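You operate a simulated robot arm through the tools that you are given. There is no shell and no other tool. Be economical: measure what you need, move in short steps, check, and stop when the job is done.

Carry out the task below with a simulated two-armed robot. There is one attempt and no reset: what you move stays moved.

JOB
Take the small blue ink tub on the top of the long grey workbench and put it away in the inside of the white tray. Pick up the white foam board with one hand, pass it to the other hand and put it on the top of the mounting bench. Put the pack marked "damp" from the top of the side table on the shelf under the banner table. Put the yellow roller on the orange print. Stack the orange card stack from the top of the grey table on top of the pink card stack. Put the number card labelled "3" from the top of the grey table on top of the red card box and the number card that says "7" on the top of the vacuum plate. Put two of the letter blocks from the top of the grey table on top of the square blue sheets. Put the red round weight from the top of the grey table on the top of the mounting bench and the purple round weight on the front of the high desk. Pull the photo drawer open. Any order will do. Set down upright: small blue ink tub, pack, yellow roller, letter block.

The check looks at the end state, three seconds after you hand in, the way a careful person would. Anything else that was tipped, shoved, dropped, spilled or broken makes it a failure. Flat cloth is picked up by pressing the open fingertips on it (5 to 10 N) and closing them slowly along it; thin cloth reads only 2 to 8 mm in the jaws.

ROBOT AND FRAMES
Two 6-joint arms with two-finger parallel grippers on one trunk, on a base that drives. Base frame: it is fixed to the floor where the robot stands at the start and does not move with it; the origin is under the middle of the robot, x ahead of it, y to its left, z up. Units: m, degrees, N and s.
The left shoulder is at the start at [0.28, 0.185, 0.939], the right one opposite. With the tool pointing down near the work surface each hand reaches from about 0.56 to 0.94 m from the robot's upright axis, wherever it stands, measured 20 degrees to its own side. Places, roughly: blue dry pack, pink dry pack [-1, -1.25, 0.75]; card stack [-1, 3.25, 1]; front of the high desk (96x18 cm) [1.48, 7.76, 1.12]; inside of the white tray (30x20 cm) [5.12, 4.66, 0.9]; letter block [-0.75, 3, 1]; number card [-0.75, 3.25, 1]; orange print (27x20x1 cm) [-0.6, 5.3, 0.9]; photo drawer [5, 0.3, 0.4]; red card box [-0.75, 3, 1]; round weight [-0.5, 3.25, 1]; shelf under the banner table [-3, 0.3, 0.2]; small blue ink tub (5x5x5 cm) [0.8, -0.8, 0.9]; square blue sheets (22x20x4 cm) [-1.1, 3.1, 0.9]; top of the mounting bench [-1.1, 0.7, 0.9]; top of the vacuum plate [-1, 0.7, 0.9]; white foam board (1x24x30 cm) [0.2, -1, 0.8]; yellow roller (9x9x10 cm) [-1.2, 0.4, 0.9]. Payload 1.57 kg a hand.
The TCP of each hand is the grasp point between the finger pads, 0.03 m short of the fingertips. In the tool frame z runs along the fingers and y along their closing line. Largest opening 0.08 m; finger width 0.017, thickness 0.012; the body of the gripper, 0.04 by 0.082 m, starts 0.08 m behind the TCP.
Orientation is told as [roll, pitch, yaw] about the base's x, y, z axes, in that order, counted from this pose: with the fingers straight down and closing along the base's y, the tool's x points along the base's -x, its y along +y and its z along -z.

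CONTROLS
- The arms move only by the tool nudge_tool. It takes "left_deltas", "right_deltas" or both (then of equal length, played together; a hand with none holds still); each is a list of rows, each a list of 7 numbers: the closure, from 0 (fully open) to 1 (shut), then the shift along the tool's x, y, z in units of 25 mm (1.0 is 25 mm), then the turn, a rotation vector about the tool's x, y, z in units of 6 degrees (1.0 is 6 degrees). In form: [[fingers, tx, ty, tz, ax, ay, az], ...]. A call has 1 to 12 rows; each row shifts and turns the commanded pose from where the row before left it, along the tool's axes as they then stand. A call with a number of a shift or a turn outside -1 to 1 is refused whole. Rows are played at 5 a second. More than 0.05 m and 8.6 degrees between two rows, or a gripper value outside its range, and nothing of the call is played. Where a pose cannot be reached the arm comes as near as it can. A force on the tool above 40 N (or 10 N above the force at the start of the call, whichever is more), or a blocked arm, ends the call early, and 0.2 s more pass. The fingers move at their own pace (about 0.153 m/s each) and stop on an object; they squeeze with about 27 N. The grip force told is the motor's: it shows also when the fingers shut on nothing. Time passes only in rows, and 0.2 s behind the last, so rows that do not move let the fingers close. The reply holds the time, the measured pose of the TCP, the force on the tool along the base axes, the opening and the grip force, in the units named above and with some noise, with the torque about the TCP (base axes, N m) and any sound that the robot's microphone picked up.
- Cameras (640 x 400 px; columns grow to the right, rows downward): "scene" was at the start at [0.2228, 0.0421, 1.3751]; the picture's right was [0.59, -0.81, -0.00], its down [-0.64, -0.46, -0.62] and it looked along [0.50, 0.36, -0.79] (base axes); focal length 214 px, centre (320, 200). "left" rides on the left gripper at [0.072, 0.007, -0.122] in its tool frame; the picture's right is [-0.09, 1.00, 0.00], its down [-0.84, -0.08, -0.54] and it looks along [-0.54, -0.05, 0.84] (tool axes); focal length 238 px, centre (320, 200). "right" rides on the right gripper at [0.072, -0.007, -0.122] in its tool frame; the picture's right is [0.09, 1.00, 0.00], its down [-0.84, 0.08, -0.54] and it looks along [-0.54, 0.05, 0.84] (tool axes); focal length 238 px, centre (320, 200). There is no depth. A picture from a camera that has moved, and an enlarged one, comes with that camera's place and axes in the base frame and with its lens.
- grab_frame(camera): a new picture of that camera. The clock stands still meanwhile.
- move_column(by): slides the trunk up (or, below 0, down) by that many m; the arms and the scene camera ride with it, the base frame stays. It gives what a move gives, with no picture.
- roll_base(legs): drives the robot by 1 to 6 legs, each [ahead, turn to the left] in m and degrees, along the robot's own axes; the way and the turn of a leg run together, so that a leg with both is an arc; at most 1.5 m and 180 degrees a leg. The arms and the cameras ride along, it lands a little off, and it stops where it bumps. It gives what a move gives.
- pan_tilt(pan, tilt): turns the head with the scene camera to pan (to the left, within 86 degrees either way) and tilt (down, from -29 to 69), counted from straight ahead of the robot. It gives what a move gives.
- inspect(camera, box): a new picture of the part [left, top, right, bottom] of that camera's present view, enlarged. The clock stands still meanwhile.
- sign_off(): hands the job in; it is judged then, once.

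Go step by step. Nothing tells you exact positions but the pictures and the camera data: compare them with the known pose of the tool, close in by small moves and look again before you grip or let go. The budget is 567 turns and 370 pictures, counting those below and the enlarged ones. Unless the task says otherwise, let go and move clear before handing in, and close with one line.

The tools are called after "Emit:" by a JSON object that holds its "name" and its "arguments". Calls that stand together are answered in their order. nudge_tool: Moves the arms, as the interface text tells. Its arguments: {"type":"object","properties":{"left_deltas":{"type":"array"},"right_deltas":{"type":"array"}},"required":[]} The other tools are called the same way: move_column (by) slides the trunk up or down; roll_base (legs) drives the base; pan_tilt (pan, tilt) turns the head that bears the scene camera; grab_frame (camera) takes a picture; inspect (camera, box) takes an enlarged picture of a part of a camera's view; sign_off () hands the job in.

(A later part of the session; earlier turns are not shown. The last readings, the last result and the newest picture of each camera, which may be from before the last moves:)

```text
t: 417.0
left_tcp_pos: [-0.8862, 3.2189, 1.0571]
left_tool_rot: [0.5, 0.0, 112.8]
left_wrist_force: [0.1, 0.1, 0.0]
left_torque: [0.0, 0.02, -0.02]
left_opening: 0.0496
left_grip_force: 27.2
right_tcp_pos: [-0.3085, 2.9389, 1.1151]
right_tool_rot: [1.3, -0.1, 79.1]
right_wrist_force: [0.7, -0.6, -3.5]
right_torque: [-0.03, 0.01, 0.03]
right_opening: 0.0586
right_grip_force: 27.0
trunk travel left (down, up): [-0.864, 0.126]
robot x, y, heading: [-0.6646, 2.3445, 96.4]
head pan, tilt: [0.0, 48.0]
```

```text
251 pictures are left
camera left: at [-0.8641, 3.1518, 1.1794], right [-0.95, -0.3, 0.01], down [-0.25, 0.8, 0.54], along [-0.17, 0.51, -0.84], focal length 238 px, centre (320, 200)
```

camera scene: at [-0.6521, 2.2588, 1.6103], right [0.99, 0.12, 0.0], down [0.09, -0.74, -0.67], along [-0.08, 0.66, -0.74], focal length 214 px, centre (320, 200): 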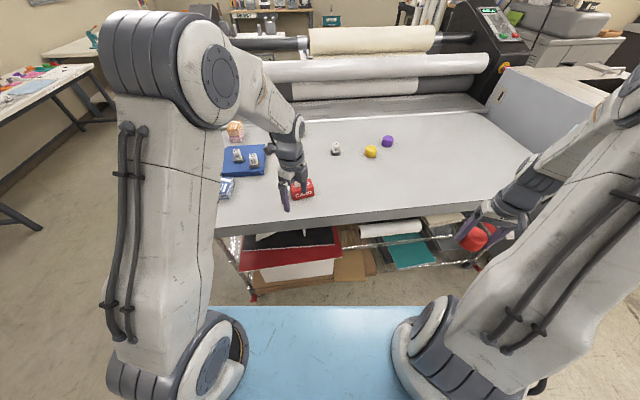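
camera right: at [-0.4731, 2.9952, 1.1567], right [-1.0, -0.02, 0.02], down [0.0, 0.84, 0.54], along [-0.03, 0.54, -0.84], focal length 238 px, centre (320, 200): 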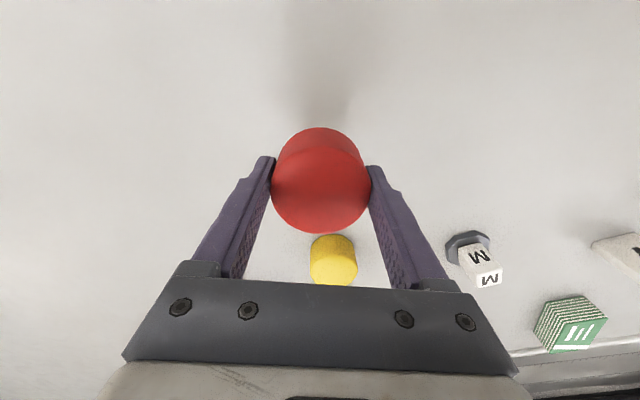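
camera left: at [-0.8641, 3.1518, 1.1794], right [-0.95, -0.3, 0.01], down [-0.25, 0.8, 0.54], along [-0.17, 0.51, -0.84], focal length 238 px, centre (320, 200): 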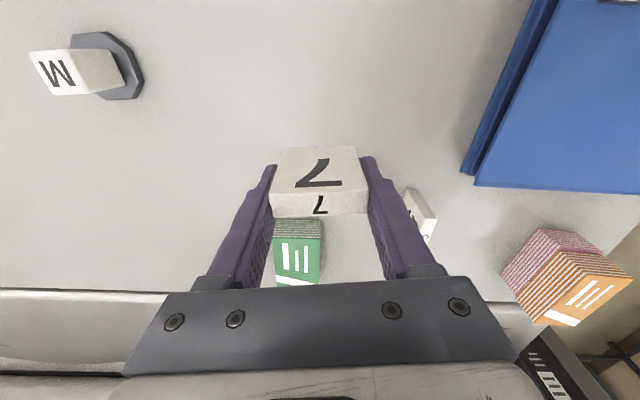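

Holding "7". Lift, retract, back up and turn to face the mounting bench to the south.

Emit:
{"name": "nudge_tool", "arguments": {"left_deltas": [[1, 0, 0, -1, 0, 0, 0], [1, 0, 0, -1, 0, 0, 0], [1, 0, 0, -1, 0, 0, 0], [1, 0.8, 0, 0, 0, 0, 0], [1, 0.8, 0, 0, 0, 0, 0], [1, 0.8, 0, 0, 0, 0, 0], [1, 0.8, 0, 0, 0, 0, 0], [1, 0.8, 0, 0, 0, 0, 0], [1, 0.8, 0, 0, 0, 0, 0]]}}

Emit:
{"name": "roll_base", "arguments": {"legs": [[-0.45, 0], [0, 150]]}}

Emit:
{"name": "pan_tilt", "arguments": {"pan": 10, "tilt": 25}}

Emit:
{"name": "grab_frame", "arguments": {"camera": "scene"}}

```text
t: 419.0
left_tcp_pos: [-0.8404, 3.11, 1.1315]
left_tool_rot: [0.4, -0.1, 112.7]
left_wrist_force: [-0.5, 0.6, -0.4]
left_torque: [0.03, 0.01, -0.02]
left_opening: 0.0495
left_grip_force: 26.8
right_tcp_pos: [-0.3086, 2.9384, 1.1156]
right_tool_rot: [1.3, 0.0, 79.0]
right_wrist_force: [-0.9, -0.6, -3.5]
right_torque: [-0.01, 0.02, 0.01]
right_opening: 0.0584
right_grip_force: 27.4
trunk travel left (down, up): [-0.864, 0.126]
robot x, y, heading: [-0.6612, 2.3439, 96.6]
head pan, tilt: [0.0, 48.0]
```

```text
t: 427.9
left_tcp_pos: [-0.8435, 1.1464, 1.1316]
left_tool_rot: [0.4, 0.0, -97.4]
left_wrist_force: [-0.6, -0.8, -1.6]
left_torque: [0.02, 0.0, 0.03]
left_opening: 0.0496
left_grip_force: 26.5
right_tcp_pos: [-1.2171, 1.5628, 1.1151]
right_tool_rot: [1.3, -0.1, -131.1]
right_wrist_force: [-0.1, 0.4, -3.3]
right_torque: [0.01, -0.03, -0.02]
right_opening: 0.0583
right_grip_force: 26.7
trunk travel left (down, up): [-0.864, 0.126]
robot x, y, heading: [-0.6161, 1.8949, -113.6]
head pan, tilt: [0.0, 48.0]
```

```text
t: 428.7
left_tcp_pos: [-0.8436, 1.1473, 1.1308]
left_tool_rot: [0.4, -0.1, -97.6]
left_wrist_force: [0.3, -0.5, -1.0]
left_torque: [0.04, 0.01, 0.01]
left_opening: 0.0493
left_grip_force: 27.1
right_tcp_pos: [-1.2176, 1.5622, 1.1144]
right_tool_rot: [1.3, -0.1, -131.1]
right_wrist_force: [-0.2, 0.3, -3.3]
right_torque: [0.02, -0.04, -0.01]
right_opening: 0.0586
right_grip_force: 27.2
trunk travel left (down, up): [-0.864, 0.126]
robot x, y, heading: [-0.6121, 1.898, -113.8]
head pan, tilt: [10.0, 25.0]
```

```text
250 pictures are left
camera scene: at [-0.6974, 1.6586, 1.6449], right [-0.97, 0.24, 0.0], down [0.1, 0.41, -0.91], along [-0.22, -0.88, -0.42], focal length 214 px, centre (320, 200)
```

scene: 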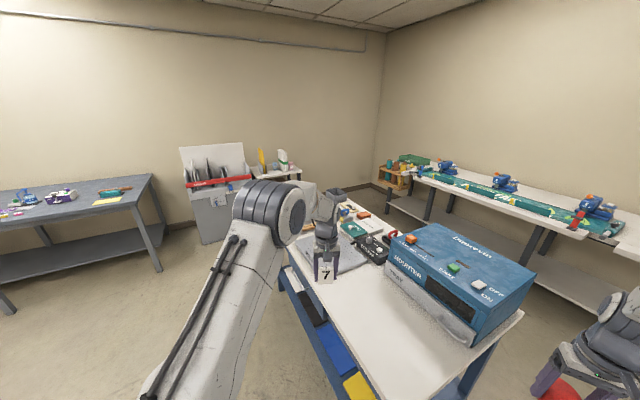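

The mounting bench's long east side faces me on the left. The vacuum plate is around (-1.03,0.77). I'll drive to the east side and face west.

Emit:
{"name": "roll_base", "arguments": {"legs": [[0, 41], [1.15, 0], [0, -95]]}}

Emit:
{"name": "pan_tilt", "arguments": {"pan": 0, "tilt": 45}}

Emit:
{"name": "grab_frame", "arguments": {"camera": "scene"}}

Emit:
{"name": "grab_frame", "arguments": {"camera": "left"}}

```text
t: 440.5
left_tcp_pos: [-1.0073, 0.5437, 1.1324]
left_tool_rot: [0.5, -0.1, -150.8]
left_wrist_force: [-1.2, -0.4, -0.2]
left_torque: [0.01, 0.01, 0.02]
left_opening: 0.0494
left_grip_force: 26.4
right_tcp_pos: [-0.8972, 1.0906, 1.1148]
right_tool_rot: [1.3, 0.0, 175.9]
right_wrist_force: [0.1, 0.2, -3.5]
right_torque: [0.01, -0.03, -0.03]
right_opening: 0.0586
right_grip_force: 27.0
trunk travel left (down, up): [-0.864, 0.126]
robot x, y, heading: [-0.2702, 0.8086, -166.9]
head pan, tilt: [10.0, 25.0]
```

```text
t: 441.3
left_tcp_pos: [-1.0058, 0.5442, 1.1314]
left_tool_rot: [0.3, 0.0, -150.7]
left_wrist_force: [1.4, 0.2, 0.2]
left_torque: [0.01, 0.02, 0.02]
left_opening: 0.0492
left_grip_force: 26.7
right_tcp_pos: [-0.8971, 1.0903, 1.115]
right_tool_rot: [1.4, 0.0, 175.8]
right_wrist_force: [0.6, -0.9, -4.0]
right_torque: [0.0, -0.04, 0.0]
right_opening: 0.0583
right_grip_force: 26.5
trunk travel left (down, up): [-0.864, 0.126]
robot x, y, heading: [-0.2668, 0.8097, -166.9]
head pan, tilt: [0.0, 45.0]
```

```text
249 pictures are left
camera scene: at [-0.501, 0.7514, 1.6145], right [-0.23, 0.97, 0.0], down [0.69, 0.16, -0.71], along [-0.69, -0.16, -0.71], focal length 214 px, centre (320, 200)
```

scene: 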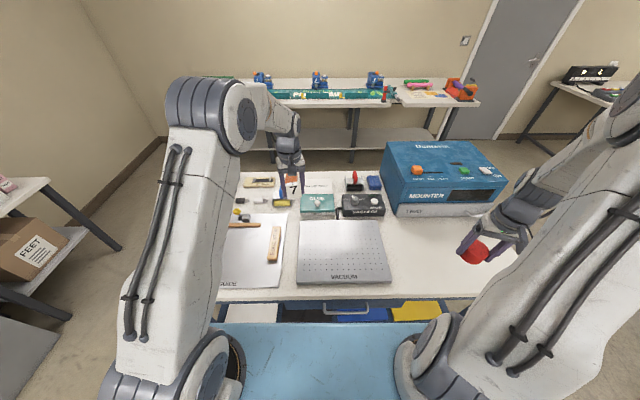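

```text
248 pictures are left
camera left: at [-0.9412, 0.5754, 1.2536], right [0.41, -0.91, 0.01], down [-0.77, -0.34, 0.54], along [-0.49, -0.23, -0.84], focal length 238 px, centre (320, 200)
```

left: 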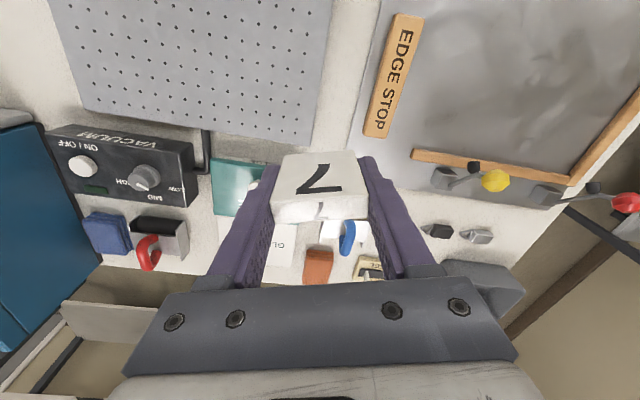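

Move "7" over the vacuum plate's centre (~(-0.97,0.74)).

Emit:
{"name": "nudge_tool", "arguments": {"left_deltas": [[1, 0.85, -1, 0, 0, 0, 0], [1, 0.85, -1, 0, 0, 0, 0], [1, 0.85, -1, 0, 0, 0, 0], [1, 0.85, -1, 0, 0, 0, 0], [1, 0.85, -1, 0, 0, 0, 0], [1, 0.85, -1, 0, 0, 0, 0], [1, 0, 0, 1, 0, 0, 0], [1, 0, 0, 1, 0, 0, 0], [1, 0, 0, 1, 0, 0, 0]]}}

Emit:
{"name": "grab_frame", "arguments": {"camera": "left"}}

Emit:
{"name": "inspect", "arguments": {"camera": "scene", "box": [220, 160, 440, 300]}}

```text
t: 443.3
left_tcp_pos: [-0.9686, 0.7366, 1.0551]
left_tool_rot: [0.4, 0.0, -150.7]
left_wrist_force: [0.2, -0.3, -1.0]
left_torque: [-0.03, 0.01, -0.01]
left_opening: 0.0494
left_grip_force: 26.5
right_tcp_pos: [-0.8964, 1.0912, 1.1146]
right_tool_rot: [1.4, -0.1, 175.7]
right_wrist_force: [0.4, 0.2, -3.3]
right_torque: [0.04, -0.05, -0.01]
right_opening: 0.0585
right_grip_force: 26.9
trunk travel left (down, up): [-0.864, 0.126]
robot x, y, heading: [-0.2676, 0.8084, -166.9]
head pan, tilt: [0.0, 45.0]
```

```text
247 pictures are left
camera left: at [-0.9029, 0.7693, 1.1776], right [0.41, -0.91, 0.01], down [-0.77, -0.34, 0.54], along [-0.49, -0.23, -0.84], focal length 238 px, centre (320, 200)
```

left: 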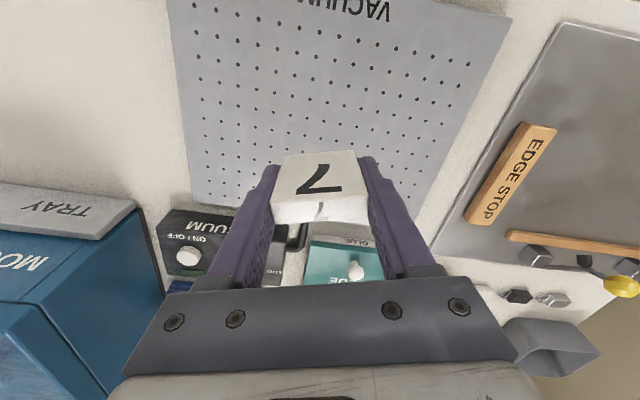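

```text
2.86 times, centred on (330, 230) of scene
camera zoom: at [-0.501, 0.7515, 1.6145], right [-0.23, 0.97, 0.0], down [0.69, 0.16, -0.71], along [-0.69, -0.16, -0.71], focal length 613 px, centre (291, 114)
```

zoom: 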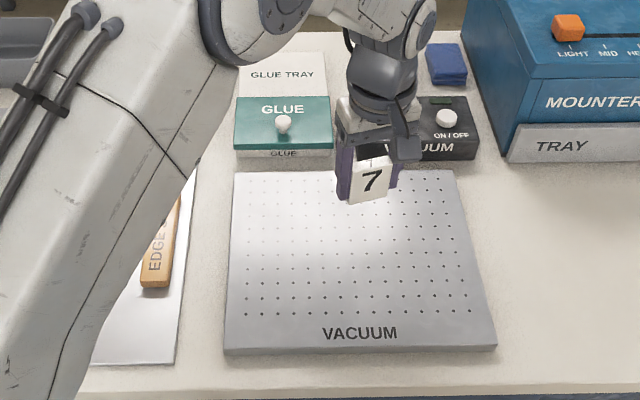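

Emit:
{"name": "nudge_tool", "arguments": {"left_deltas": [[1, 0, 0, 1, 0, 0, 0], [1, 0, 0, 1, 0, 0, 0], [1, 0, 0, 1, 0, 0, 0], [1, 0, 0, 0.6, 0, 0, 0], [1, 0, 0, 0.3, 0, 0, 0], [1, 0, 0, 0.2, 0, 0, 0], [1, 0, 0, 0.2, 0, 0, 0], [1, 0, 0, 0.2, 0, 0, 0]]}}

Emit:
{"name": "inspect", "arguments": {"camera": "scene", "box": [280, 190, 420, 290]}}

```text
t: 445.1
left_tcp_pos: [-0.9694, 0.7355, 0.9435]
left_tool_rot: [0.5, 0.0, -150.7]
left_wrist_force: [0.5, -0.1, -0.8]
left_torque: [-0.03, 0.02, -0.01]
left_opening: 0.0493
left_grip_force: 26.6
right_tcp_pos: [-0.8959, 1.0905, 1.1154]
right_tool_rot: [1.4, 0.0, 175.7]
right_wrist_force: [-0.1, 0.6, -3.1]
right_torque: [0.03, -0.01, 0.02]
right_opening: 0.0583
right_grip_force: 26.7
trunk travel left (down, up): [-0.864, 0.126]
robot x, y, heading: [-0.2682, 0.8099, -166.8]
head pan, tilt: [0.0, 45.0]
```

```text
4.00 times, centred on (350, 240) of scene
camera zoom: at [-0.501, 0.7515, 1.6144], right [-0.23, 0.97, 0.0], down [0.69, 0.16, -0.71], along [-0.69, -0.16, -0.71], focal length 858 px, centre (200, 40)
```

zoom: 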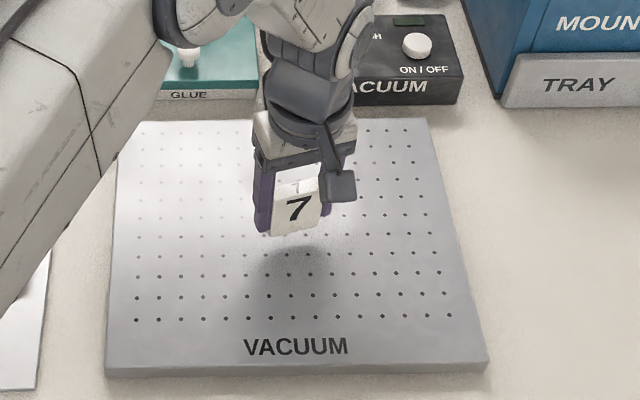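

Emit:
{"name": "nudge_tool", "arguments": {"left_deltas": [[1, 0, 0, 0.25, 0, 0, 0], [1, 0, 0, 0.25, 0, 0, 0], [1, 0, 0, 0.2, 0, 0, 0], [1, 0, 0, 0.2, 0, 0, 0], [1, 0, 0, 0.2, 0, 0, 0], [1, 0, 0, 0.15, 0, 0, 0], [1, 0, 0, 0.15, 0, 0, 0]]}}

```text
t: 446.8
left_tcp_pos: [-0.9709, 0.7364, 0.9118]
left_tool_rot: [0.0, -0.4, -150.5]
left_wrist_force: [2.6, -1.1, 15.4]
left_torque: [-0.05, -0.16, -0.02]
left_opening: 0.0493
left_grip_force: 27.1
right_tcp_pos: [-0.8955, 1.0903, 1.1146]
right_tool_rot: [1.4, 0.0, 175.8]
right_wrist_force: [0.2, -0.6, -3.7]
right_torque: [-0.01, -0.05, 0.01]
right_opening: 0.0585
right_grip_force: 26.9
trunk travel left (down, up): [-0.864, 0.126]
robot x, y, heading: [-0.2663, 0.8086, -167.0]
head pan, tilt: [0.0, 45.0]
stopped in row 7 (left hand): the force on the tool passed its limit at 43 N (the readings are from after the stop); the commanded pose is now the measured one
```

Contact with the plate. Release and rise.

Emit:
{"name": "nudge_tool", "arguments": {"left_deltas": [[1, 0, 0, -0.08, 0, 0, 0], [0.6, 0, 0, 0, 0, 0, 0], [0.2, 0, 0, 0, 0, 0, 0], [0.1, 0, 0, 0, 0, 0, 0], [0, 0, 0, -0.4, 0, 0, 0], [0, 0, 0, -1, 0, 0, 0], [0, 0, 0, -1, 0, 0, 0], [0, 0, 0, -1, 0, 0, 0], [0, 0, 0, -1, 0, 0, 0], [0, 0, 0, -1, 0, 0, 0], [0, 0, 0, -1, 0, 0, 0]]}}

Emit:
{"name": "grab_frame", "arguments": {"camera": "left"}}

Emit:
{"name": "grab_frame", "arguments": {"camera": "right"}}

```text
t: 449.2
left_tcp_pos: [-0.9712, 0.7339, 1.0727]
left_tool_rot: [0.1, -0.3, -150.6]
left_wrist_force: [-0.5, -0.5, -0.1]
left_torque: [0.02, -0.01, 0.01]
left_opening: 0.0801
left_grip_force: 0.0
right_tcp_pos: [-0.8972, 1.0907, 1.1145]
right_tool_rot: [1.4, 0.1, 175.7]
right_wrist_force: [-0.7, 0.9, -3.2]
right_torque: [-0.02, -0.05, 0.02]
right_opening: 0.0584
right_grip_force: 27.3
trunk travel left (down, up): [-0.864, 0.126]
robot x, y, heading: [-0.2638, 0.807, -167.0]
head pan, tilt: [0.0, 45.0]
```

```text
244 pictures are left
camera left: at [-0.9049, 0.7668, 1.1953], right [0.41, -0.91, 0.0], down [-0.77, -0.34, 0.55], along [-0.5, -0.23, -0.84], focal length 238 px, centre (320, 200)
```

left: 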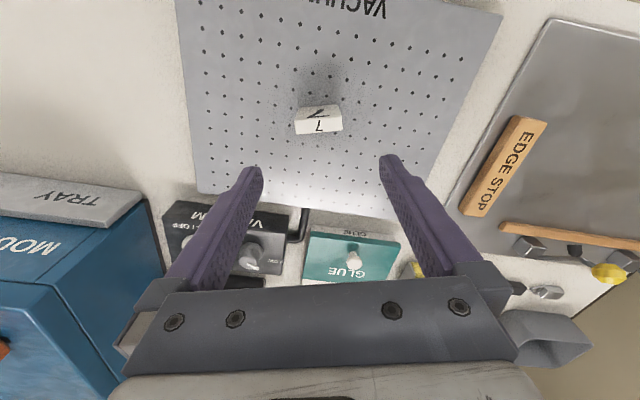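

```text
243 pictures are left
camera right: at [-0.8264, 1.0945, 1.2356], right [0.02, -1.0, 0.02], down [-0.84, 0.0, 0.54], along [-0.54, -0.03, -0.84], focal length 238 px, centre (320, 200)
```

right: 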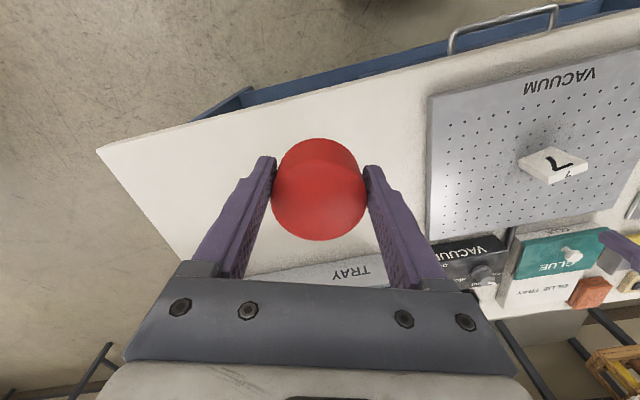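

"7" stands on the vacuum plate. The red weight will go near the bench's north end, leaving room for the foam board. I turn right a bit for reach.

Emit:
{"name": "roll_base", "arguments": {"legs": [[0, -22]]}}

Emit:
{"name": "grab_frame", "arguments": {"camera": "right"}}

Emit:
{"name": "grab_frame", "arguments": {"camera": "scene"}}

```text
t: 450.8
left_tcp_pos: [-0.9457, 1.0074, 1.0723]
left_tool_rot: [0.0, -0.3, -172.9]
left_wrist_force: [-0.2, -0.2, 0.1]
left_torque: [-0.03, 0.02, 0.03]
left_opening: 0.0799
left_grip_force: 0.1
right_tcp_pos: [-0.7419, 1.3075, 1.1144]
right_tool_rot: [1.3, 0.0, 153.5]
right_wrist_force: [-0.2, 0.6, -3.6]
right_torque: [0.0, -0.05, -0.01]
right_opening: 0.0587
right_grip_force: 27.0
trunk travel left (down, up): [-0.864, 0.126]
robot x, y, heading: [-0.27, 0.8093, 170.7]
head pan, tilt: [0.0, 45.0]
```

```text
242 pictures are left
camera right: at [-0.6763, 1.2843, 1.2356], right [-0.36, -0.93, 0.02], down [-0.78, 0.32, 0.54], along [-0.51, 0.18, -0.84], focal length 238 px, centre (320, 200)
```

right: 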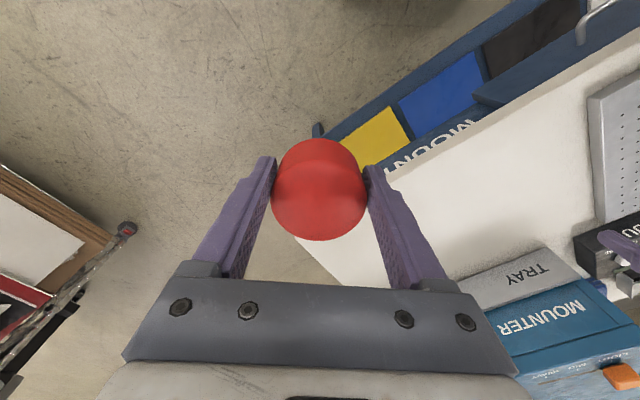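

```text
241 pictures are left
camera scene: at [-0.5041, 0.8448, 1.6144], right [0.16, 0.99, 0.0], down [0.7, -0.11, -0.71], along [-0.7, 0.11, -0.71], focal length 214 px, centre (320, 200)
```

scene: 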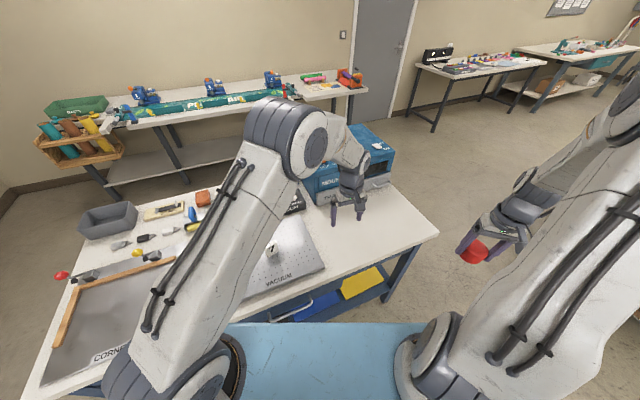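

Place the red weight near (-1.02,1.32), 8 cm from both edges.

Emit:
{"name": "nudge_tool", "arguments": {"right_deltas": [[1, -0.93, 0.41, 0, 0, 0, 0], [1, -0.93, 0.41, 0, 0, 0, 0], [1, -0.93, 0.41, 0, 0, 0, 0], [1, -0.93, 0.41, 0, 0, 0, 0], [1, -0.93, 0.41, 0, 0, 0, 0], [1, -0.93, 0.41, 0, 0, 0, 0], [1, -0.93, 0.41, 0, 0, 0, 0], [1, -0.93, 0.41, 0, 0, 0, 0], [1, -0.93, 0.41, 0, 0, 0, 0], [1, -0.93, 0.41, 0, 0, 0, 0], [1, -0.93, 0.41, 0, 0, 0, 0], [1, 0, 0, 1, 0, 0, 0]]}}

Emit:
{"name": "nudge_tool", "arguments": {"right_deltas": [[1, 0, 0, 1, 0, 0, 0], [1, 0, 0, 1, 0, 0, 0], [1, 0, 0, 1, 0, 0, 0], [1, 0, 0, 1, 0, 0, 0], [1, 0, 0, 1, 0, 0, 0]]}}

Emit:
{"name": "grab_frame", "arguments": {"camera": "right"}}

Emit:
{"name": "inspect", "arguments": {"camera": "scene", "box": [260, 140, 480, 280]}}

```text
t: 453.4
left_tcp_pos: [-0.9466, 1.0073, 1.0717]
left_tool_rot: [0.1, -0.3, -173.0]
left_wrist_force: [-0.5, -0.5, -0.5]
left_torque: [-0.01, -0.04, 0.02]
left_opening: 0.0802
left_grip_force: 0.0
right_tcp_pos: [-1.0222, 1.3198, 1.0922]
right_tool_rot: [1.3, 0.1, 153.5]
right_wrist_force: [1.0, 0.8, -3.9]
right_torque: [-0.01, -0.04, -0.01]
right_opening: 0.0586
right_grip_force: 27.3
trunk travel left (down, up): [-0.864, 0.126]
robot x, y, heading: [-0.267, 0.8092, 170.5]
head pan, tilt: [0.0, 45.0]
```

```text
t: 454.6
left_tcp_pos: [-0.9463, 1.0068, 1.0736]
left_tool_rot: [0.1, -0.2, -172.9]
left_wrist_force: [0.5, 0.2, -0.6]
left_torque: [0.03, 0.01, -0.01]
left_opening: 0.0798
left_grip_force: 0.0
right_tcp_pos: [-1.0225, 1.3196, 0.9662]
right_tool_rot: [1.4, -0.1, 153.5]
right_wrist_force: [-0.1, -0.7, -3.0]
right_torque: [-0.04, -0.03, 0.01]
right_opening: 0.0586
right_grip_force: 27.0
trunk travel left (down, up): [-0.864, 0.126]
robot x, y, heading: [-0.268, 0.8063, 170.8]
head pan, tilt: [0.0, 45.0]
```

```text
240 pictures are left
camera right: at [-0.9558, 1.2953, 1.0875], right [-0.36, -0.93, 0.02], down [-0.78, 0.32, 0.54], along [-0.51, 0.18, -0.84], focal length 238 px, centre (320, 200)
```

right: 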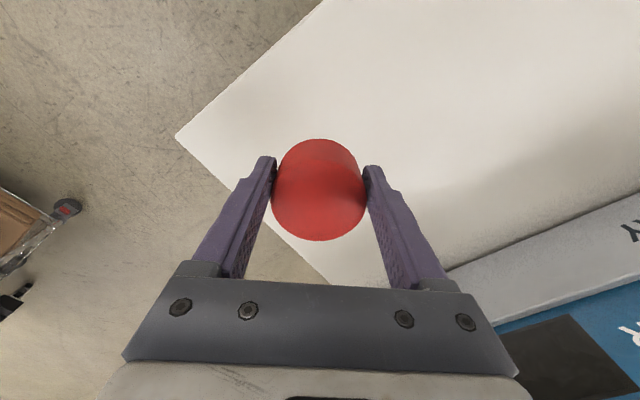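

```text
2.86 times, centred on (370, 210) of scene
camera zoom: at [-0.5042, 0.8449, 1.6144], right [0.16, 0.99, 0.0], down [0.7, -0.11, -0.71], along [-0.7, 0.11, -0.71], focal length 613 px, centre (177, 171)
```

zoom: 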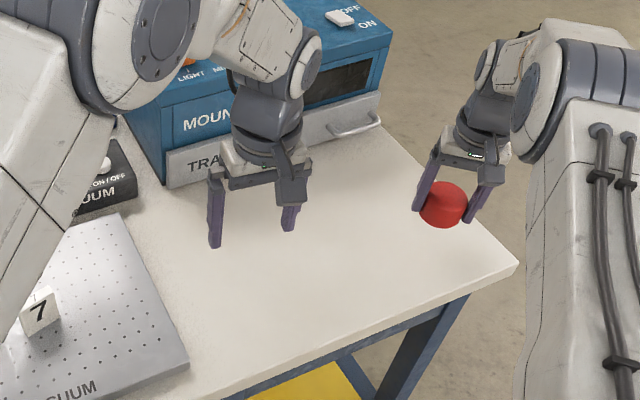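

Emit:
{"name": "nudge_tool", "arguments": {"right_deltas": [[1, 0, 0, 0.9, 0, 0, 0], [1, 0, 0, 0.9, 0, 0, 0], [1, 0, 0, 0.5, 0, 0, 0], [1, 0, 0, 0.2, 0, 0, 0], [1, 0, 0, 0.2, 0, 0, 0], [1, 0, 0, 0.2, 0, 0, 0], [1, 0, 0, 0.2, 0, 0, 0]]}}

```text
t: 456.2
left_tcp_pos: [-0.9449, 1.006, 1.0751]
left_tool_rot: [0.2, -0.4, -172.9]
left_wrist_force: [-0.7, -0.3, -0.9]
left_torque: [0.0, 0.02, -0.02]
left_opening: 0.0799
left_grip_force: 0.0
right_tcp_pos: [-1.0253, 1.3172, 0.8955]
right_tool_rot: [1.3, -0.6, 153.6]
right_wrist_force: [7.3, -2.5, 38.3]
right_torque: [0.06, -0.04, -0.07]
right_opening: 0.059
right_grip_force: 27.2
trunk travel left (down, up): [-0.864, 0.126]
robot x, y, heading: [-0.2646, 0.805, 170.8]
head pan, tilt: [0.0, 45.0]
```

Contact. Relieve, release and rise.

Emit:
{"name": "nudge_tool", "arguments": {"right_deltas": [[1, 0, 0, -0.2, 0, 0, 0], [0.5, 0, 0, 0, 0, 0, 0], [0.1, 0, 0, 0, 0, 0, 0], [0, 0, 0, 0, 0, 0, 0], [0, 0, 0, -0.5, 0, 0, 0], [0, 0, 0, -1, 0, 0, 0], [0, 0, 0, -1, 0, 0, 0], [0, 0, 0, -1, 0, 0, 0], [0, 0, 0, -1, 0, 0, 0], [0, 0, 0, -1, 0, 0, 0], [0, 0, 0, -1, 0, 0, 0]]}}

Emit:
{"name": "grab_frame", "arguments": {"camera": "right"}}

```text
t: 458.6
left_tcp_pos: [-0.9453, 1.0068, 1.0734]
left_tool_rot: [0.2, -0.3, -172.9]
left_wrist_force: [-0.1, -0.4, 0.4]
left_torque: [0.0, -0.02, -0.03]
left_opening: 0.0798
left_grip_force: 0.1
right_tcp_pos: [-1.0243, 1.3201, 1.057]
right_tool_rot: [1.4, 0.0, 153.4]
right_wrist_force: [0.3, -0.3, 0.8]
right_torque: [-0.03, 0.0, -0.02]
right_opening: 0.0799
right_grip_force: 0.0
trunk travel left (down, up): [-0.864, 0.126]
robot x, y, heading: [-0.2665, 0.806, 170.6]
head pan, tilt: [0.0, 45.0]
```

```text
238 pictures are left
camera right: at [-0.9558, 1.2964, 1.1782], right [-0.36, -0.93, 0.02], down [-0.78, 0.32, 0.54], along [-0.51, 0.18, -0.84], focal length 238 px, centre (320, 200)
```

right: 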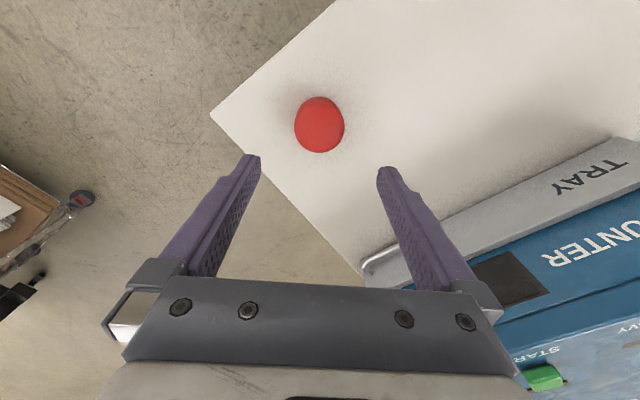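

Red weight is placed. Next the foam board: drive to the rack with the guard and look.

Emit:
{"name": "roll_base", "arguments": {"legs": [[0, 113], [0.75, 0]]}}

Emit:
{"name": "pan_tilt", "arguments": {"pan": 0, "tilt": 40}}

Emit:
{"name": "grab_frame", "arguments": {"camera": "scene"}}

```text
t: 467.3
left_tcp_pos: [-0.0316, -0.6127, 1.073]
left_tool_rot: [0.1, -0.3, -60.9]
left_wrist_force: [-0.1, -0.1, -0.5]
left_torque: [0.01, -0.01, 0.0]
left_opening: 0.08
left_grip_force: 0.0
right_tcp_pos: [-0.2928, -0.8014, 1.0566]
right_tool_rot: [1.4, -0.1, -94.5]
right_wrist_force: [0.1, 0.0, 0.3]
right_torque: [0.0, 0.01, 0.0]
right_opening: 0.0799
right_grip_force: 0.1
trunk travel left (down, up): [-0.864, 0.126]
robot x, y, heading: [-0.1011, 0.0921, -77.3]
head pan, tilt: [0.0, 45.0]
```

```text
t: 467.9
left_tcp_pos: [-0.0308, -0.6115, 1.0725]
left_tool_rot: [0.1, -0.3, -60.9]
left_wrist_force: [0.2, -0.3, -0.1]
left_torque: [0.0, -0.04, -0.01]
left_opening: 0.0801
left_grip_force: 0.0
right_tcp_pos: [-0.2926, -0.8016, 1.0572]
right_tool_rot: [1.2, 0.0, -94.5]
right_wrist_force: [1.1, 0.1, -0.5]
right_torque: [0.02, 0.02, 0.01]
right_opening: 0.0802
right_grip_force: 0.1
trunk travel left (down, up): [-0.864, 0.126]
robot x, y, heading: [-0.0993, 0.0884, -77.3]
head pan, tilt: [0.0, 40.0]
```

```text
237 pictures are left
camera scene: at [-0.0449, -0.1498, 1.6217], right [-0.98, -0.22, 0.0], down [-0.14, 0.63, -0.77], along [0.17, -0.75, -0.64], focal length 214 px, centre (320, 200)
```

scene: 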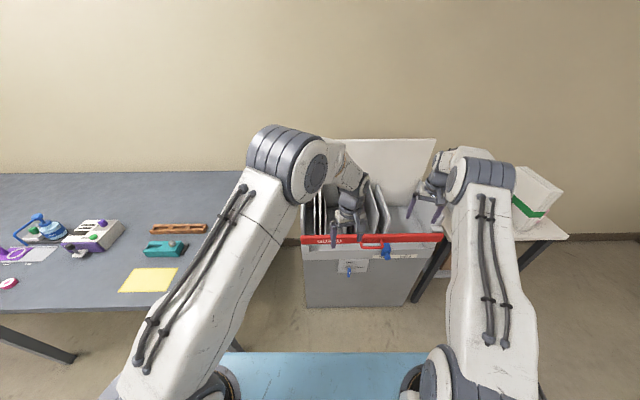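

Emit:
{"name": "nudge_tool", "arguments": {"left_deltas": [[0, 0, 1, -0.6, 0, 0, 0], [0, 0, 1, -0.6, 0, 0, 0], [0, 0, 1, -0.6, 0, 0, 0], [0, 0, 1, -0.6, 0, 0, 0], [0, 0, 1, -0.6, 0, 0, 0], [0, 0, 1, -0.6, 0, 0, 0], [0, 0, 1, 0, 0, 0, 0], [0, 0, 1, 0, 0, 0, 0], [0, 0, 1, 0, 0, 0, 0], [0, 0, 1, 0, 0, 0, 0]], "right_deltas": [[0, 0.8, 0, -0.5, 0, 0, 0], [0, 0.8, 0, -0.5, 0, 0, 0], [0, 0.8, 0, -0.5, 0, 0, 0], [0, 0.8, 0, -0.5, 0, 0, 0], [0, 0.8, 0, -0.5, 0, 0, 0], [0, 0.8, 0, -0.5, 0, 0, 0], [0, 0.8, -0.8, 0, 0, 0, 0], [0, 0.8, -0.8, 0, 0, 0, 0], [0, 0, -0.8, 0, 0, 0, 0], [0, 0, -0.8, 0, 0, 0, 0]]}}

Emit:
{"name": "inspect", "arguments": {"camera": "scene", "box": [290, 120, 470, 290]}}

```text
t: 470.1
left_tcp_pos: [0.1866, -0.4923, 1.165]
left_tool_rot: [0.1, -0.3, -60.9]
left_wrist_force: [0.3, -0.1, 0.0]
left_torque: [-0.02, -0.02, 0.01]
left_opening: 0.0799
left_grip_force: 0.0
right_tcp_pos: [-0.3625, -0.6358, 1.1304]
right_tool_rot: [1.3, 0.0, -94.4]
right_wrist_force: [0.4, 0.9, -0.1]
right_torque: [0.02, -0.01, 0.03]
right_opening: 0.08
right_grip_force: 0.1
trunk travel left (down, up): [-0.864, 0.126]
robot x, y, heading: [-0.1033, 0.0879, -77.3]
head pan, tilt: [0.0, 40.0]
```

```text
2.35 times, centred on (380, 205) of scene
camera zoom: at [-0.0448, -0.1499, 1.6217], right [-0.98, -0.22, 0.0], down [-0.14, 0.63, -0.77], along [0.17, -0.75, -0.64], focal length 505 px, centre (179, 188)
```

zoom: 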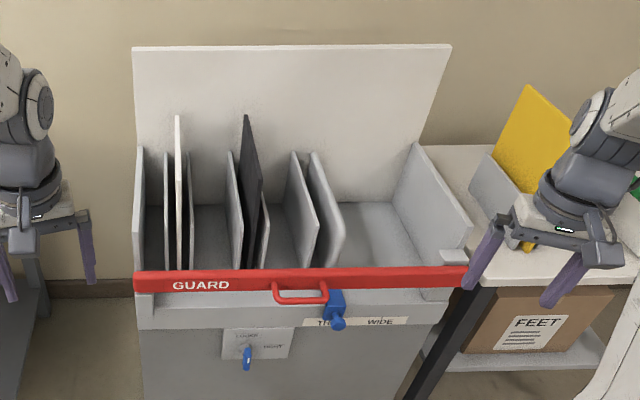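

Emit:
{"name": "inspect", "arguments": {"camera": "scene", "box": [330, 220, 430, 285]}}

Emit:
{"name": "inspect", "arguments": {"camera": "scene", "box": [295, 150, 395, 245]}}

```text
6.15 times, centred on (380, 252) of scene
camera zoom: at [-0.0448, -0.1499, 1.6217], right [-0.98, -0.22, 0.0], down [-0.14, 0.63, -0.77], along [0.17, -0.75, -0.64], focal length 1320 px, centre (-49, -123)
```

zoom: 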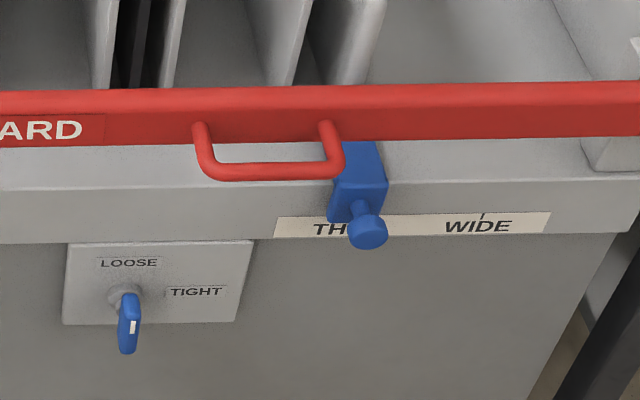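

```text
4.21 times, centred on (345, 198) of scene
camera zoom: at [-0.0448, -0.1499, 1.6217], right [-0.98, -0.22, 0.0], down [-0.14, 0.63, -0.77], along [0.17, -0.75, -0.64], focal length 903 px, centre (215, 210)
```

zoom: 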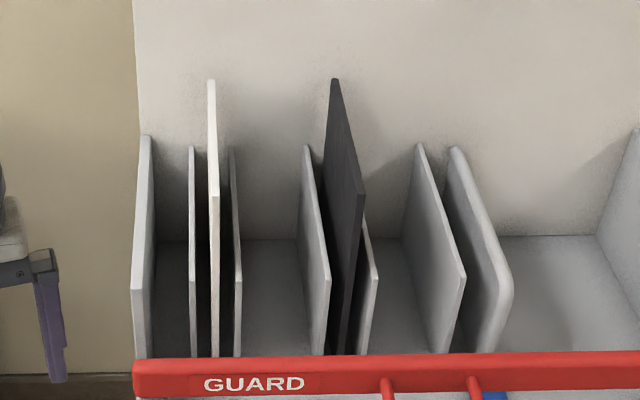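

The white foam board stands in the second slot, top edge at about z≈0.98 running from (0.13,-0.92) to (0.19,-1.16); knob is on LOOSE. I'll drive closer, lower the trunk, and grasp its top edge from above with the left hand.

Emit:
{"name": "roll_base", "arguments": {"legs": [[0.27, 0]]}}

Emit:
{"name": "grab_frame", "arguments": {"camera": "left"}}

Emit:
{"name": "grab_frame", "arguments": {"camera": "scene"}}

```text
t: 472.0
left_tcp_pos: [0.2477, -0.7527, 1.1652]
left_tool_rot: [0.1, -0.4, -60.9]
left_wrist_force: [-0.6, 0.4, -1.0]
left_torque: [-0.02, -0.02, -0.01]
left_opening: 0.0798
left_grip_force: 0.1
right_tcp_pos: [-0.3017, -0.8979, 1.1301]
right_tool_rot: [1.4, 0.0, -94.4]
right_wrist_force: [0.2, 0.8, -0.6]
right_torque: [0.0, 0.0, 0.0]
right_opening: 0.08
right_grip_force: 0.0
trunk travel left (down, up): [-0.864, 0.126]
robot x, y, heading: [-0.0391, -0.1725, -76.9]
head pan, tilt: [0.0, 40.0]
```

```text
233 pictures are left
camera left: at [0.217, -0.6856, 1.2878], right [0.91, 0.41, 0.0], down [0.34, -0.77, 0.55], along [0.22, -0.5, -0.84], focal length 238 px, centre (320, 200)
```

left: 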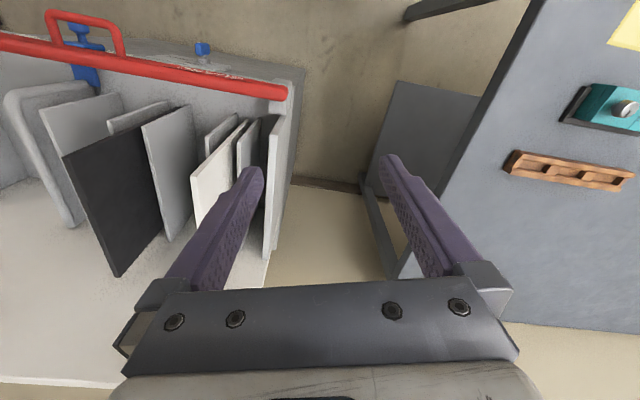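

```text
232 pictures are left
camera scene: at [0.0154, -0.4116, 1.6218], right [-0.97, -0.22, 0.0], down [-0.14, 0.63, -0.77], along [0.17, -0.75, -0.64], focal length 214 px, centre (320, 200)
```

scene: 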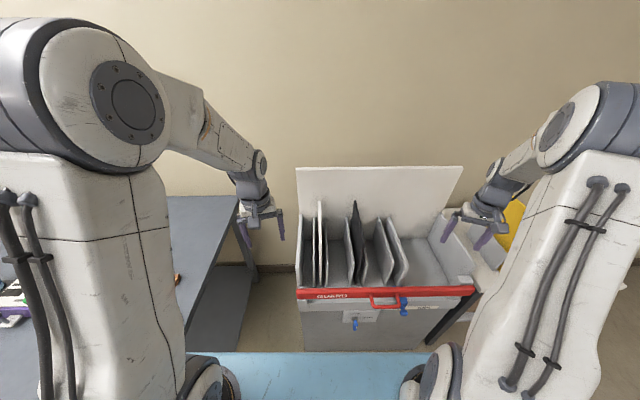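

Emit:
{"name": "inspect", "arguments": {"camera": "scene", "box": [285, 180, 385, 300]}}

```text
3.33 times, centred on (335, 240) of scene
camera zoom: at [0.0154, -0.4116, 1.6218], right [-0.97, -0.22, 0.0], down [-0.14, 0.63, -0.77], along [0.17, -0.75, -0.64], focal length 715 px, centre (270, 67)
```

zoom: 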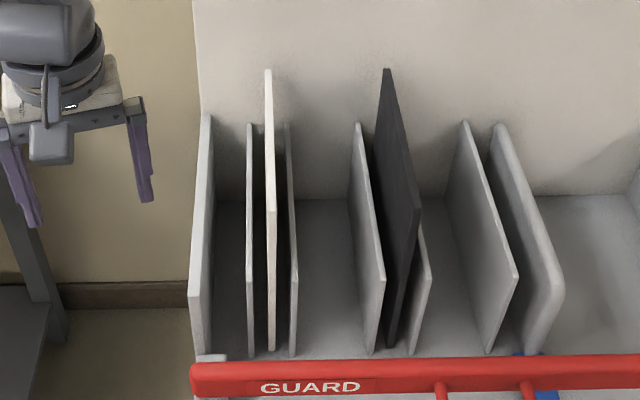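

Board's top edge is at z≈1.01, from (0.124,-0.894) to (0.178,-1.114). Align the left hand above a point 7 cm behind the front corner.

Emit:
{"name": "nudge_tool", "arguments": {"left_deltas": [[0, 0, 0, 0, 0, 0, 0.85], [0, 0, 0, 0, 0, 0, 0.85], [0, 0, 0, 0, 0, 0, 0.85], [0, -0.89, -0.77, 0, 0, 0, 0], [0, -0.89, -0.77, 0, 0, 0, 0], [0, -0.89, -0.77, 0, 0, 0, 0], [0, -0.89, -0.77, 0, 0, 0, 0], [0, -0.89, -0.77, 0, 0, 0, 0], [0, -0.89, -0.77, 0, 0, 0, 0], [0, -0.89, -0.77, 0, 0, 0, 0], [0, -0.89, -0.77, 0, 0, 0, 0]]}}

Emit:
{"name": "grab_frame", "arguments": {"camera": "left"}}

```text
t: 474.4
left_tcp_pos: [0.1415, -0.963, 1.1665]
left_tool_rot: [0.2, -0.1, -76.0]
left_wrist_force: [-0.8, -0.3, 0.5]
left_torque: [-0.02, -0.04, 0.01]
left_opening: 0.0801
left_grip_force: 0.0
right_tcp_pos: [-0.3018, -0.8977, 1.1307]
right_tool_rot: [1.4, 0.1, -94.3]
right_wrist_force: [0.8, -1.7, 0.8]
right_torque: [0.01, -0.02, 0.03]
right_opening: 0.0799
right_grip_force: 0.0
trunk travel left (down, up): [-0.864, 0.126]
robot x, y, heading: [-0.0431, -0.1685, -77.1]
head pan, tilt: [0.0, 40.0]
```

```text
230 pictures are left
camera left: at [0.1299, -0.8898, 1.2886], right [0.99, 0.15, 0.0], down [0.12, -0.83, 0.54], along [0.09, -0.54, -0.84], focal length 238 px, centre (320, 200)
```

left: 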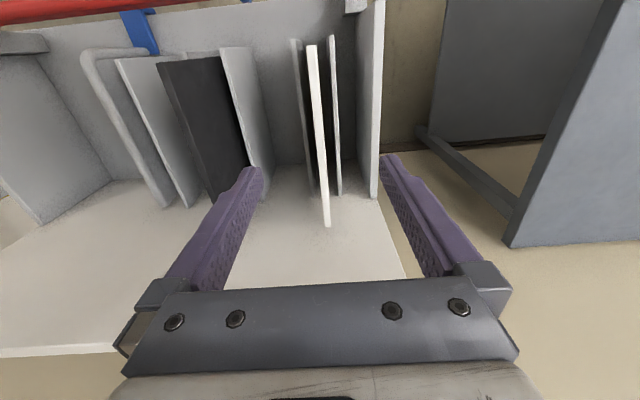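

Aligned (edge is between the fingers). Retract the right hand first, then lower the trunk.

Emit:
{"name": "nudge_tool", "arguments": {"right_deltas": [[0, 1, 0, -0.8, 0, 0, 0], [0, 1, 0, -0.8, 0, 0, 0], [0, 1, 0, -0.8, 0, 0, 0], [0, 1, 0, -0.8, 0, 0, 0], [0, 0.6, 0, -0.8, 0, 0, 0], [0, 0, 0, -0.8, 0, 0, 0]]}}

Emit:
{"name": "move_column", "arguments": {"by": -0.15}}

Emit:
{"name": "grab_frame", "arguments": {"camera": "left"}}

```text
t: 475.8
left_tcp_pos: [0.1414, -0.963, 1.1668]
left_tool_rot: [0.2, -0.2, -76.0]
left_wrist_force: [-0.7, 1.1, -0.3]
left_torque: [-0.05, -0.02, -0.01]
left_opening: 0.0802
left_grip_force: 0.0
right_tcp_pos: [-0.2956, -0.7816, 1.2505]
right_tool_rot: [1.4, 0.0, -94.2]
right_wrist_force: [0.0, 0.3, 0.0]
right_torque: [-0.02, 0.01, -0.03]
right_opening: 0.08
right_grip_force: 0.1
trunk travel left (down, up): [-0.864, 0.126]
robot x, y, heading: [-0.0419, -0.1706, -77.1]
head pan, tilt: [0.0, 40.0]
```

```text
t: 477.6
left_tcp_pos: [0.1416, -0.962, 1.0161]
left_tool_rot: [0.2, -0.2, -76.1]
left_wrist_force: [0.7, -0.2, -0.3]
left_torque: [0.03, -0.01, -0.02]
left_opening: 0.08
left_grip_force: 0.1
right_tcp_pos: [-0.2944, -0.7839, 1.1005]
right_tool_rot: [1.3, 0.0, -94.4]
right_wrist_force: [0.1, 0.1, 0.0]
right_torque: [-0.02, -0.01, 0.01]
right_opening: 0.08
right_grip_force: 0.0
trunk travel left (down, up): [-0.714, 0.276]
robot x, y, heading: [-0.0399, -0.1686, -76.9]
head pan, tilt: [0.0, 40.0]
```

```text
229 pictures are left
camera left: at [0.13, -0.8895, 1.1388], right [0.99, 0.15, 0.0], down [0.12, -0.83, 0.55], along [0.09, -0.54, -0.84], focal length 238 px, centre (320, 200)
```

left: 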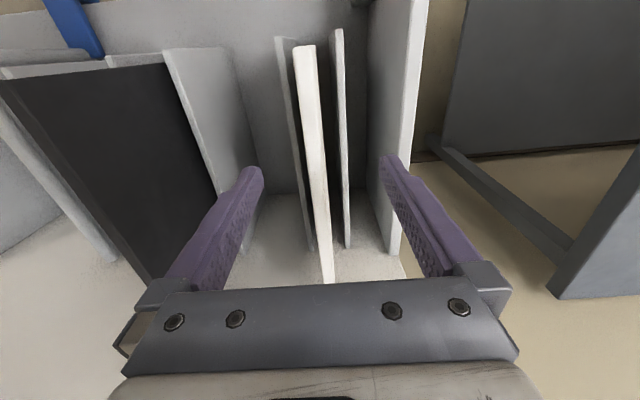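

Narrow the opening, descend 4 cm and close on the board.

Emit:
{"name": "nudge_tool", "arguments": {"left_deltas": [[0.45, 0, 0, 0, 0, 0, 0], [0.45, 0, 0, 0, 0, 0, 0], [0.45, 0, 0, 0.7, 0, 0, 0], [0.45, 0, 0, 0.7, 0, 0, 0], [1, 0, 0, 0, 0, 0, 0], [1, 0, 0, 0, 0, 0, 0], [1, 0, 0, 0, 0, 0, 0]]}}

Emit:
{"name": "grab_frame", "arguments": {"camera": "left"}}

```text
t: 479.2
left_tcp_pos: [0.1427, -0.9627, 0.9811]
left_tool_rot: [0.1, -0.2, -76.1]
left_wrist_force: [-0.4, -0.2, -0.5]
left_torque: [0.1, 0.0, 0.02]
left_opening: 0.0094
left_grip_force: 26.8
right_tcp_pos: [-0.2951, -0.7839, 1.1007]
right_tool_rot: [1.3, 0.1, -94.5]
right_wrist_force: [-0.9, -0.3, 0.7]
right_torque: [0.0, -0.01, 0.0]
right_opening: 0.0798
right_grip_force: 0.0
trunk travel left (down, up): [-0.714, 0.276]
robot x, y, heading: [-0.0394, -0.1693, -77.1]
head pan, tilt: [0.0, 40.0]
```

```text
228 pictures are left
camera left: at [0.1309, -0.889, 1.1037], right [0.99, 0.15, 0.0], down [0.12, -0.83, 0.54], along [0.09, -0.54, -0.84], focal length 238 px, centre (320, 200)
```

left: 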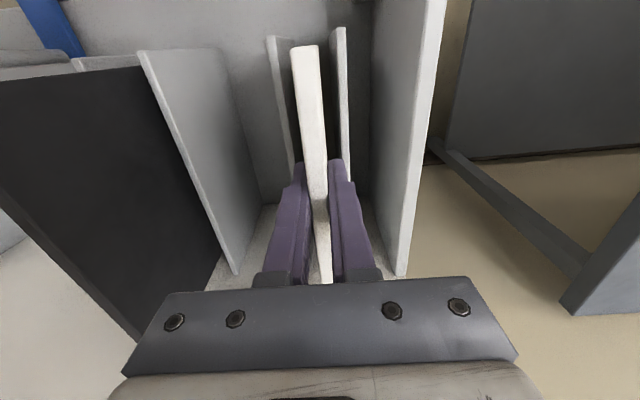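

Gripped (9.4 mm). Lift gently with the arm, then with the trunk.

Emit:
{"name": "nudge_tool", "arguments": {"left_deltas": [[1, 0, 0, -0.3, 0, 0, 0], [1, 0, 0, -0.4, 0, 0, 0], [1, 0, 0, -0.4, 0, 0, 0]]}}

Emit:
{"name": "move_column", "arguments": {"by": 0.27}}

Emit:
{"name": "grab_frame", "arguments": {"camera": "left"}}

Emit:
{"name": "grab_frame", "arguments": {"camera": "scene"}}

```text
t: 480.0
left_tcp_pos: [0.1421, -0.9632, 1.0084]
left_tool_rot: [0.2, -0.2, -76.1]
left_wrist_force: [-0.9, 0.5, -1.4]
left_torque: [0.06, 0.01, 0.02]
left_opening: 0.0097
left_grip_force: 27.2
right_tcp_pos: [-0.2951, -0.7841, 1.1012]
right_tool_rot: [1.3, 0.0, -94.3]
right_wrist_force: [-0.4, -0.7, 0.9]
right_torque: [-0.01, 0.04, -0.02]
right_opening: 0.0801
right_grip_force: 0.2
trunk travel left (down, up): [-0.714, 0.276]
robot x, y, heading: [-0.0419, -0.1694, -77.3]
head pan, tilt: [0.0, 40.0]
```

```text
t: 482.7
left_tcp_pos: [0.1424, -0.9629, 1.2795]
left_tool_rot: [0.2, -0.2, -76.0]
left_wrist_force: [1.2, -0.2, -1.4]
left_torque: [0.04, 0.0, 0.03]
left_opening: 0.0098
left_grip_force: 26.8
right_tcp_pos: [-0.2945, -0.7844, 1.3702]
right_tool_rot: [1.3, 0.1, -94.3]
right_wrist_force: [-0.1, -0.1, 0.6]
right_torque: [0.01, -0.01, 0.01]
right_opening: 0.0799
right_grip_force: 0.1
trunk travel left (down, up): [-0.984, 0.006]
robot x, y, heading: [-0.0416, -0.1739, -77.2]
head pan, tilt: [0.0, 40.0]
```

```text
227 pictures are left
camera left: at [0.13, -0.8903, 1.4014], right [0.99, 0.15, 0.0], down [0.12, -0.83, 0.55], along [0.09, -0.54, -0.84], focal length 238 px, centre (320, 200)
```

left: 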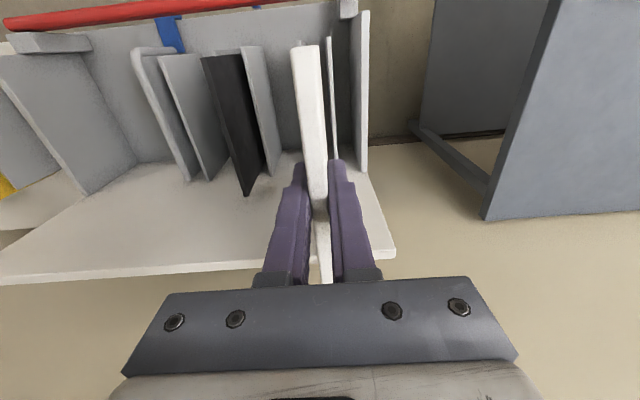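

```text
226 pictures are left
camera scene: at [0.0155, -0.4121, 1.7417], right [-0.97, -0.22, 0.0], down [-0.14, 0.63, -0.77], along [0.17, -0.75, -0.64], focal length 214 px, centre (320, 200)
```

scene: 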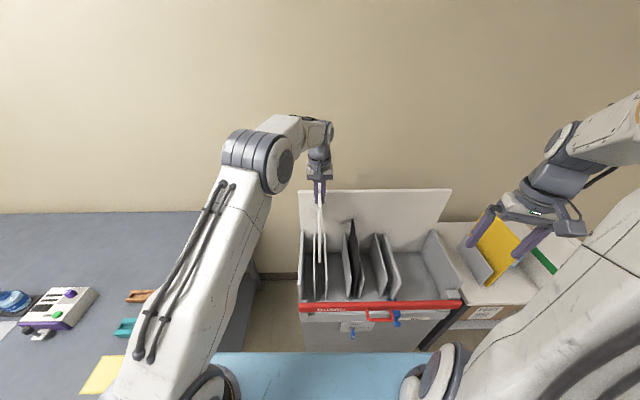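

The board is out and clear. Back away from the rack.

Emit:
{"name": "roll_base", "arguments": {"legs": [[-0.6, 0]]}}

Emit:
{"name": "grab_frame", "arguments": {"camera": "scene"}}

```text
t: 486.1
left_tcp_pos: [0.0128, -0.3688, 1.2798]
left_tool_rot: [0.1, -0.2, -75.2]
left_wrist_force: [-0.2, 0.0, -1.4]
left_torque: [0.04, 0.02, -0.03]
left_opening: 0.0098
left_grip_force: 26.7
right_tcp_pos: [-0.426, -0.1961, 1.3705]
right_tool_rot: [1.3, 0.0, -93.6]
right_wrist_force: [-0.1, -0.6, -0.2]
right_torque: [0.05, -0.01, -0.01]
right_opening: 0.0798
right_grip_force: 0.1
trunk travel left (down, up): [-0.984, 0.006]
robot x, y, heading: [-0.1789, 0.4201, -76.4]
head pan, tilt: [0.0, 40.0]
```

```text
225 pictures are left
camera scene: at [-0.1211, 0.1803, 1.7418], right [-0.97, -0.24, 0.0], down [-0.15, 0.62, -0.77], along [0.18, -0.74, -0.64], focal length 214 px, centre (320, 200)
```

scene: 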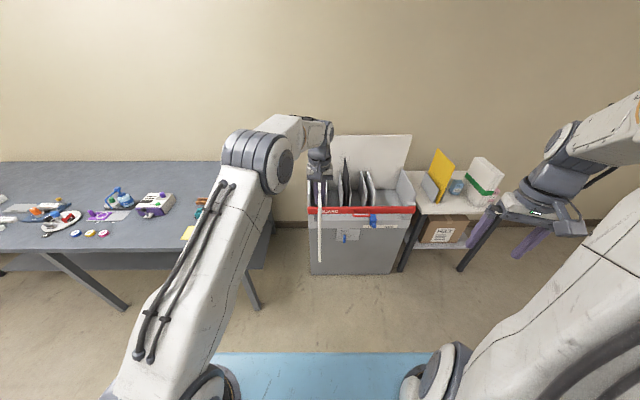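

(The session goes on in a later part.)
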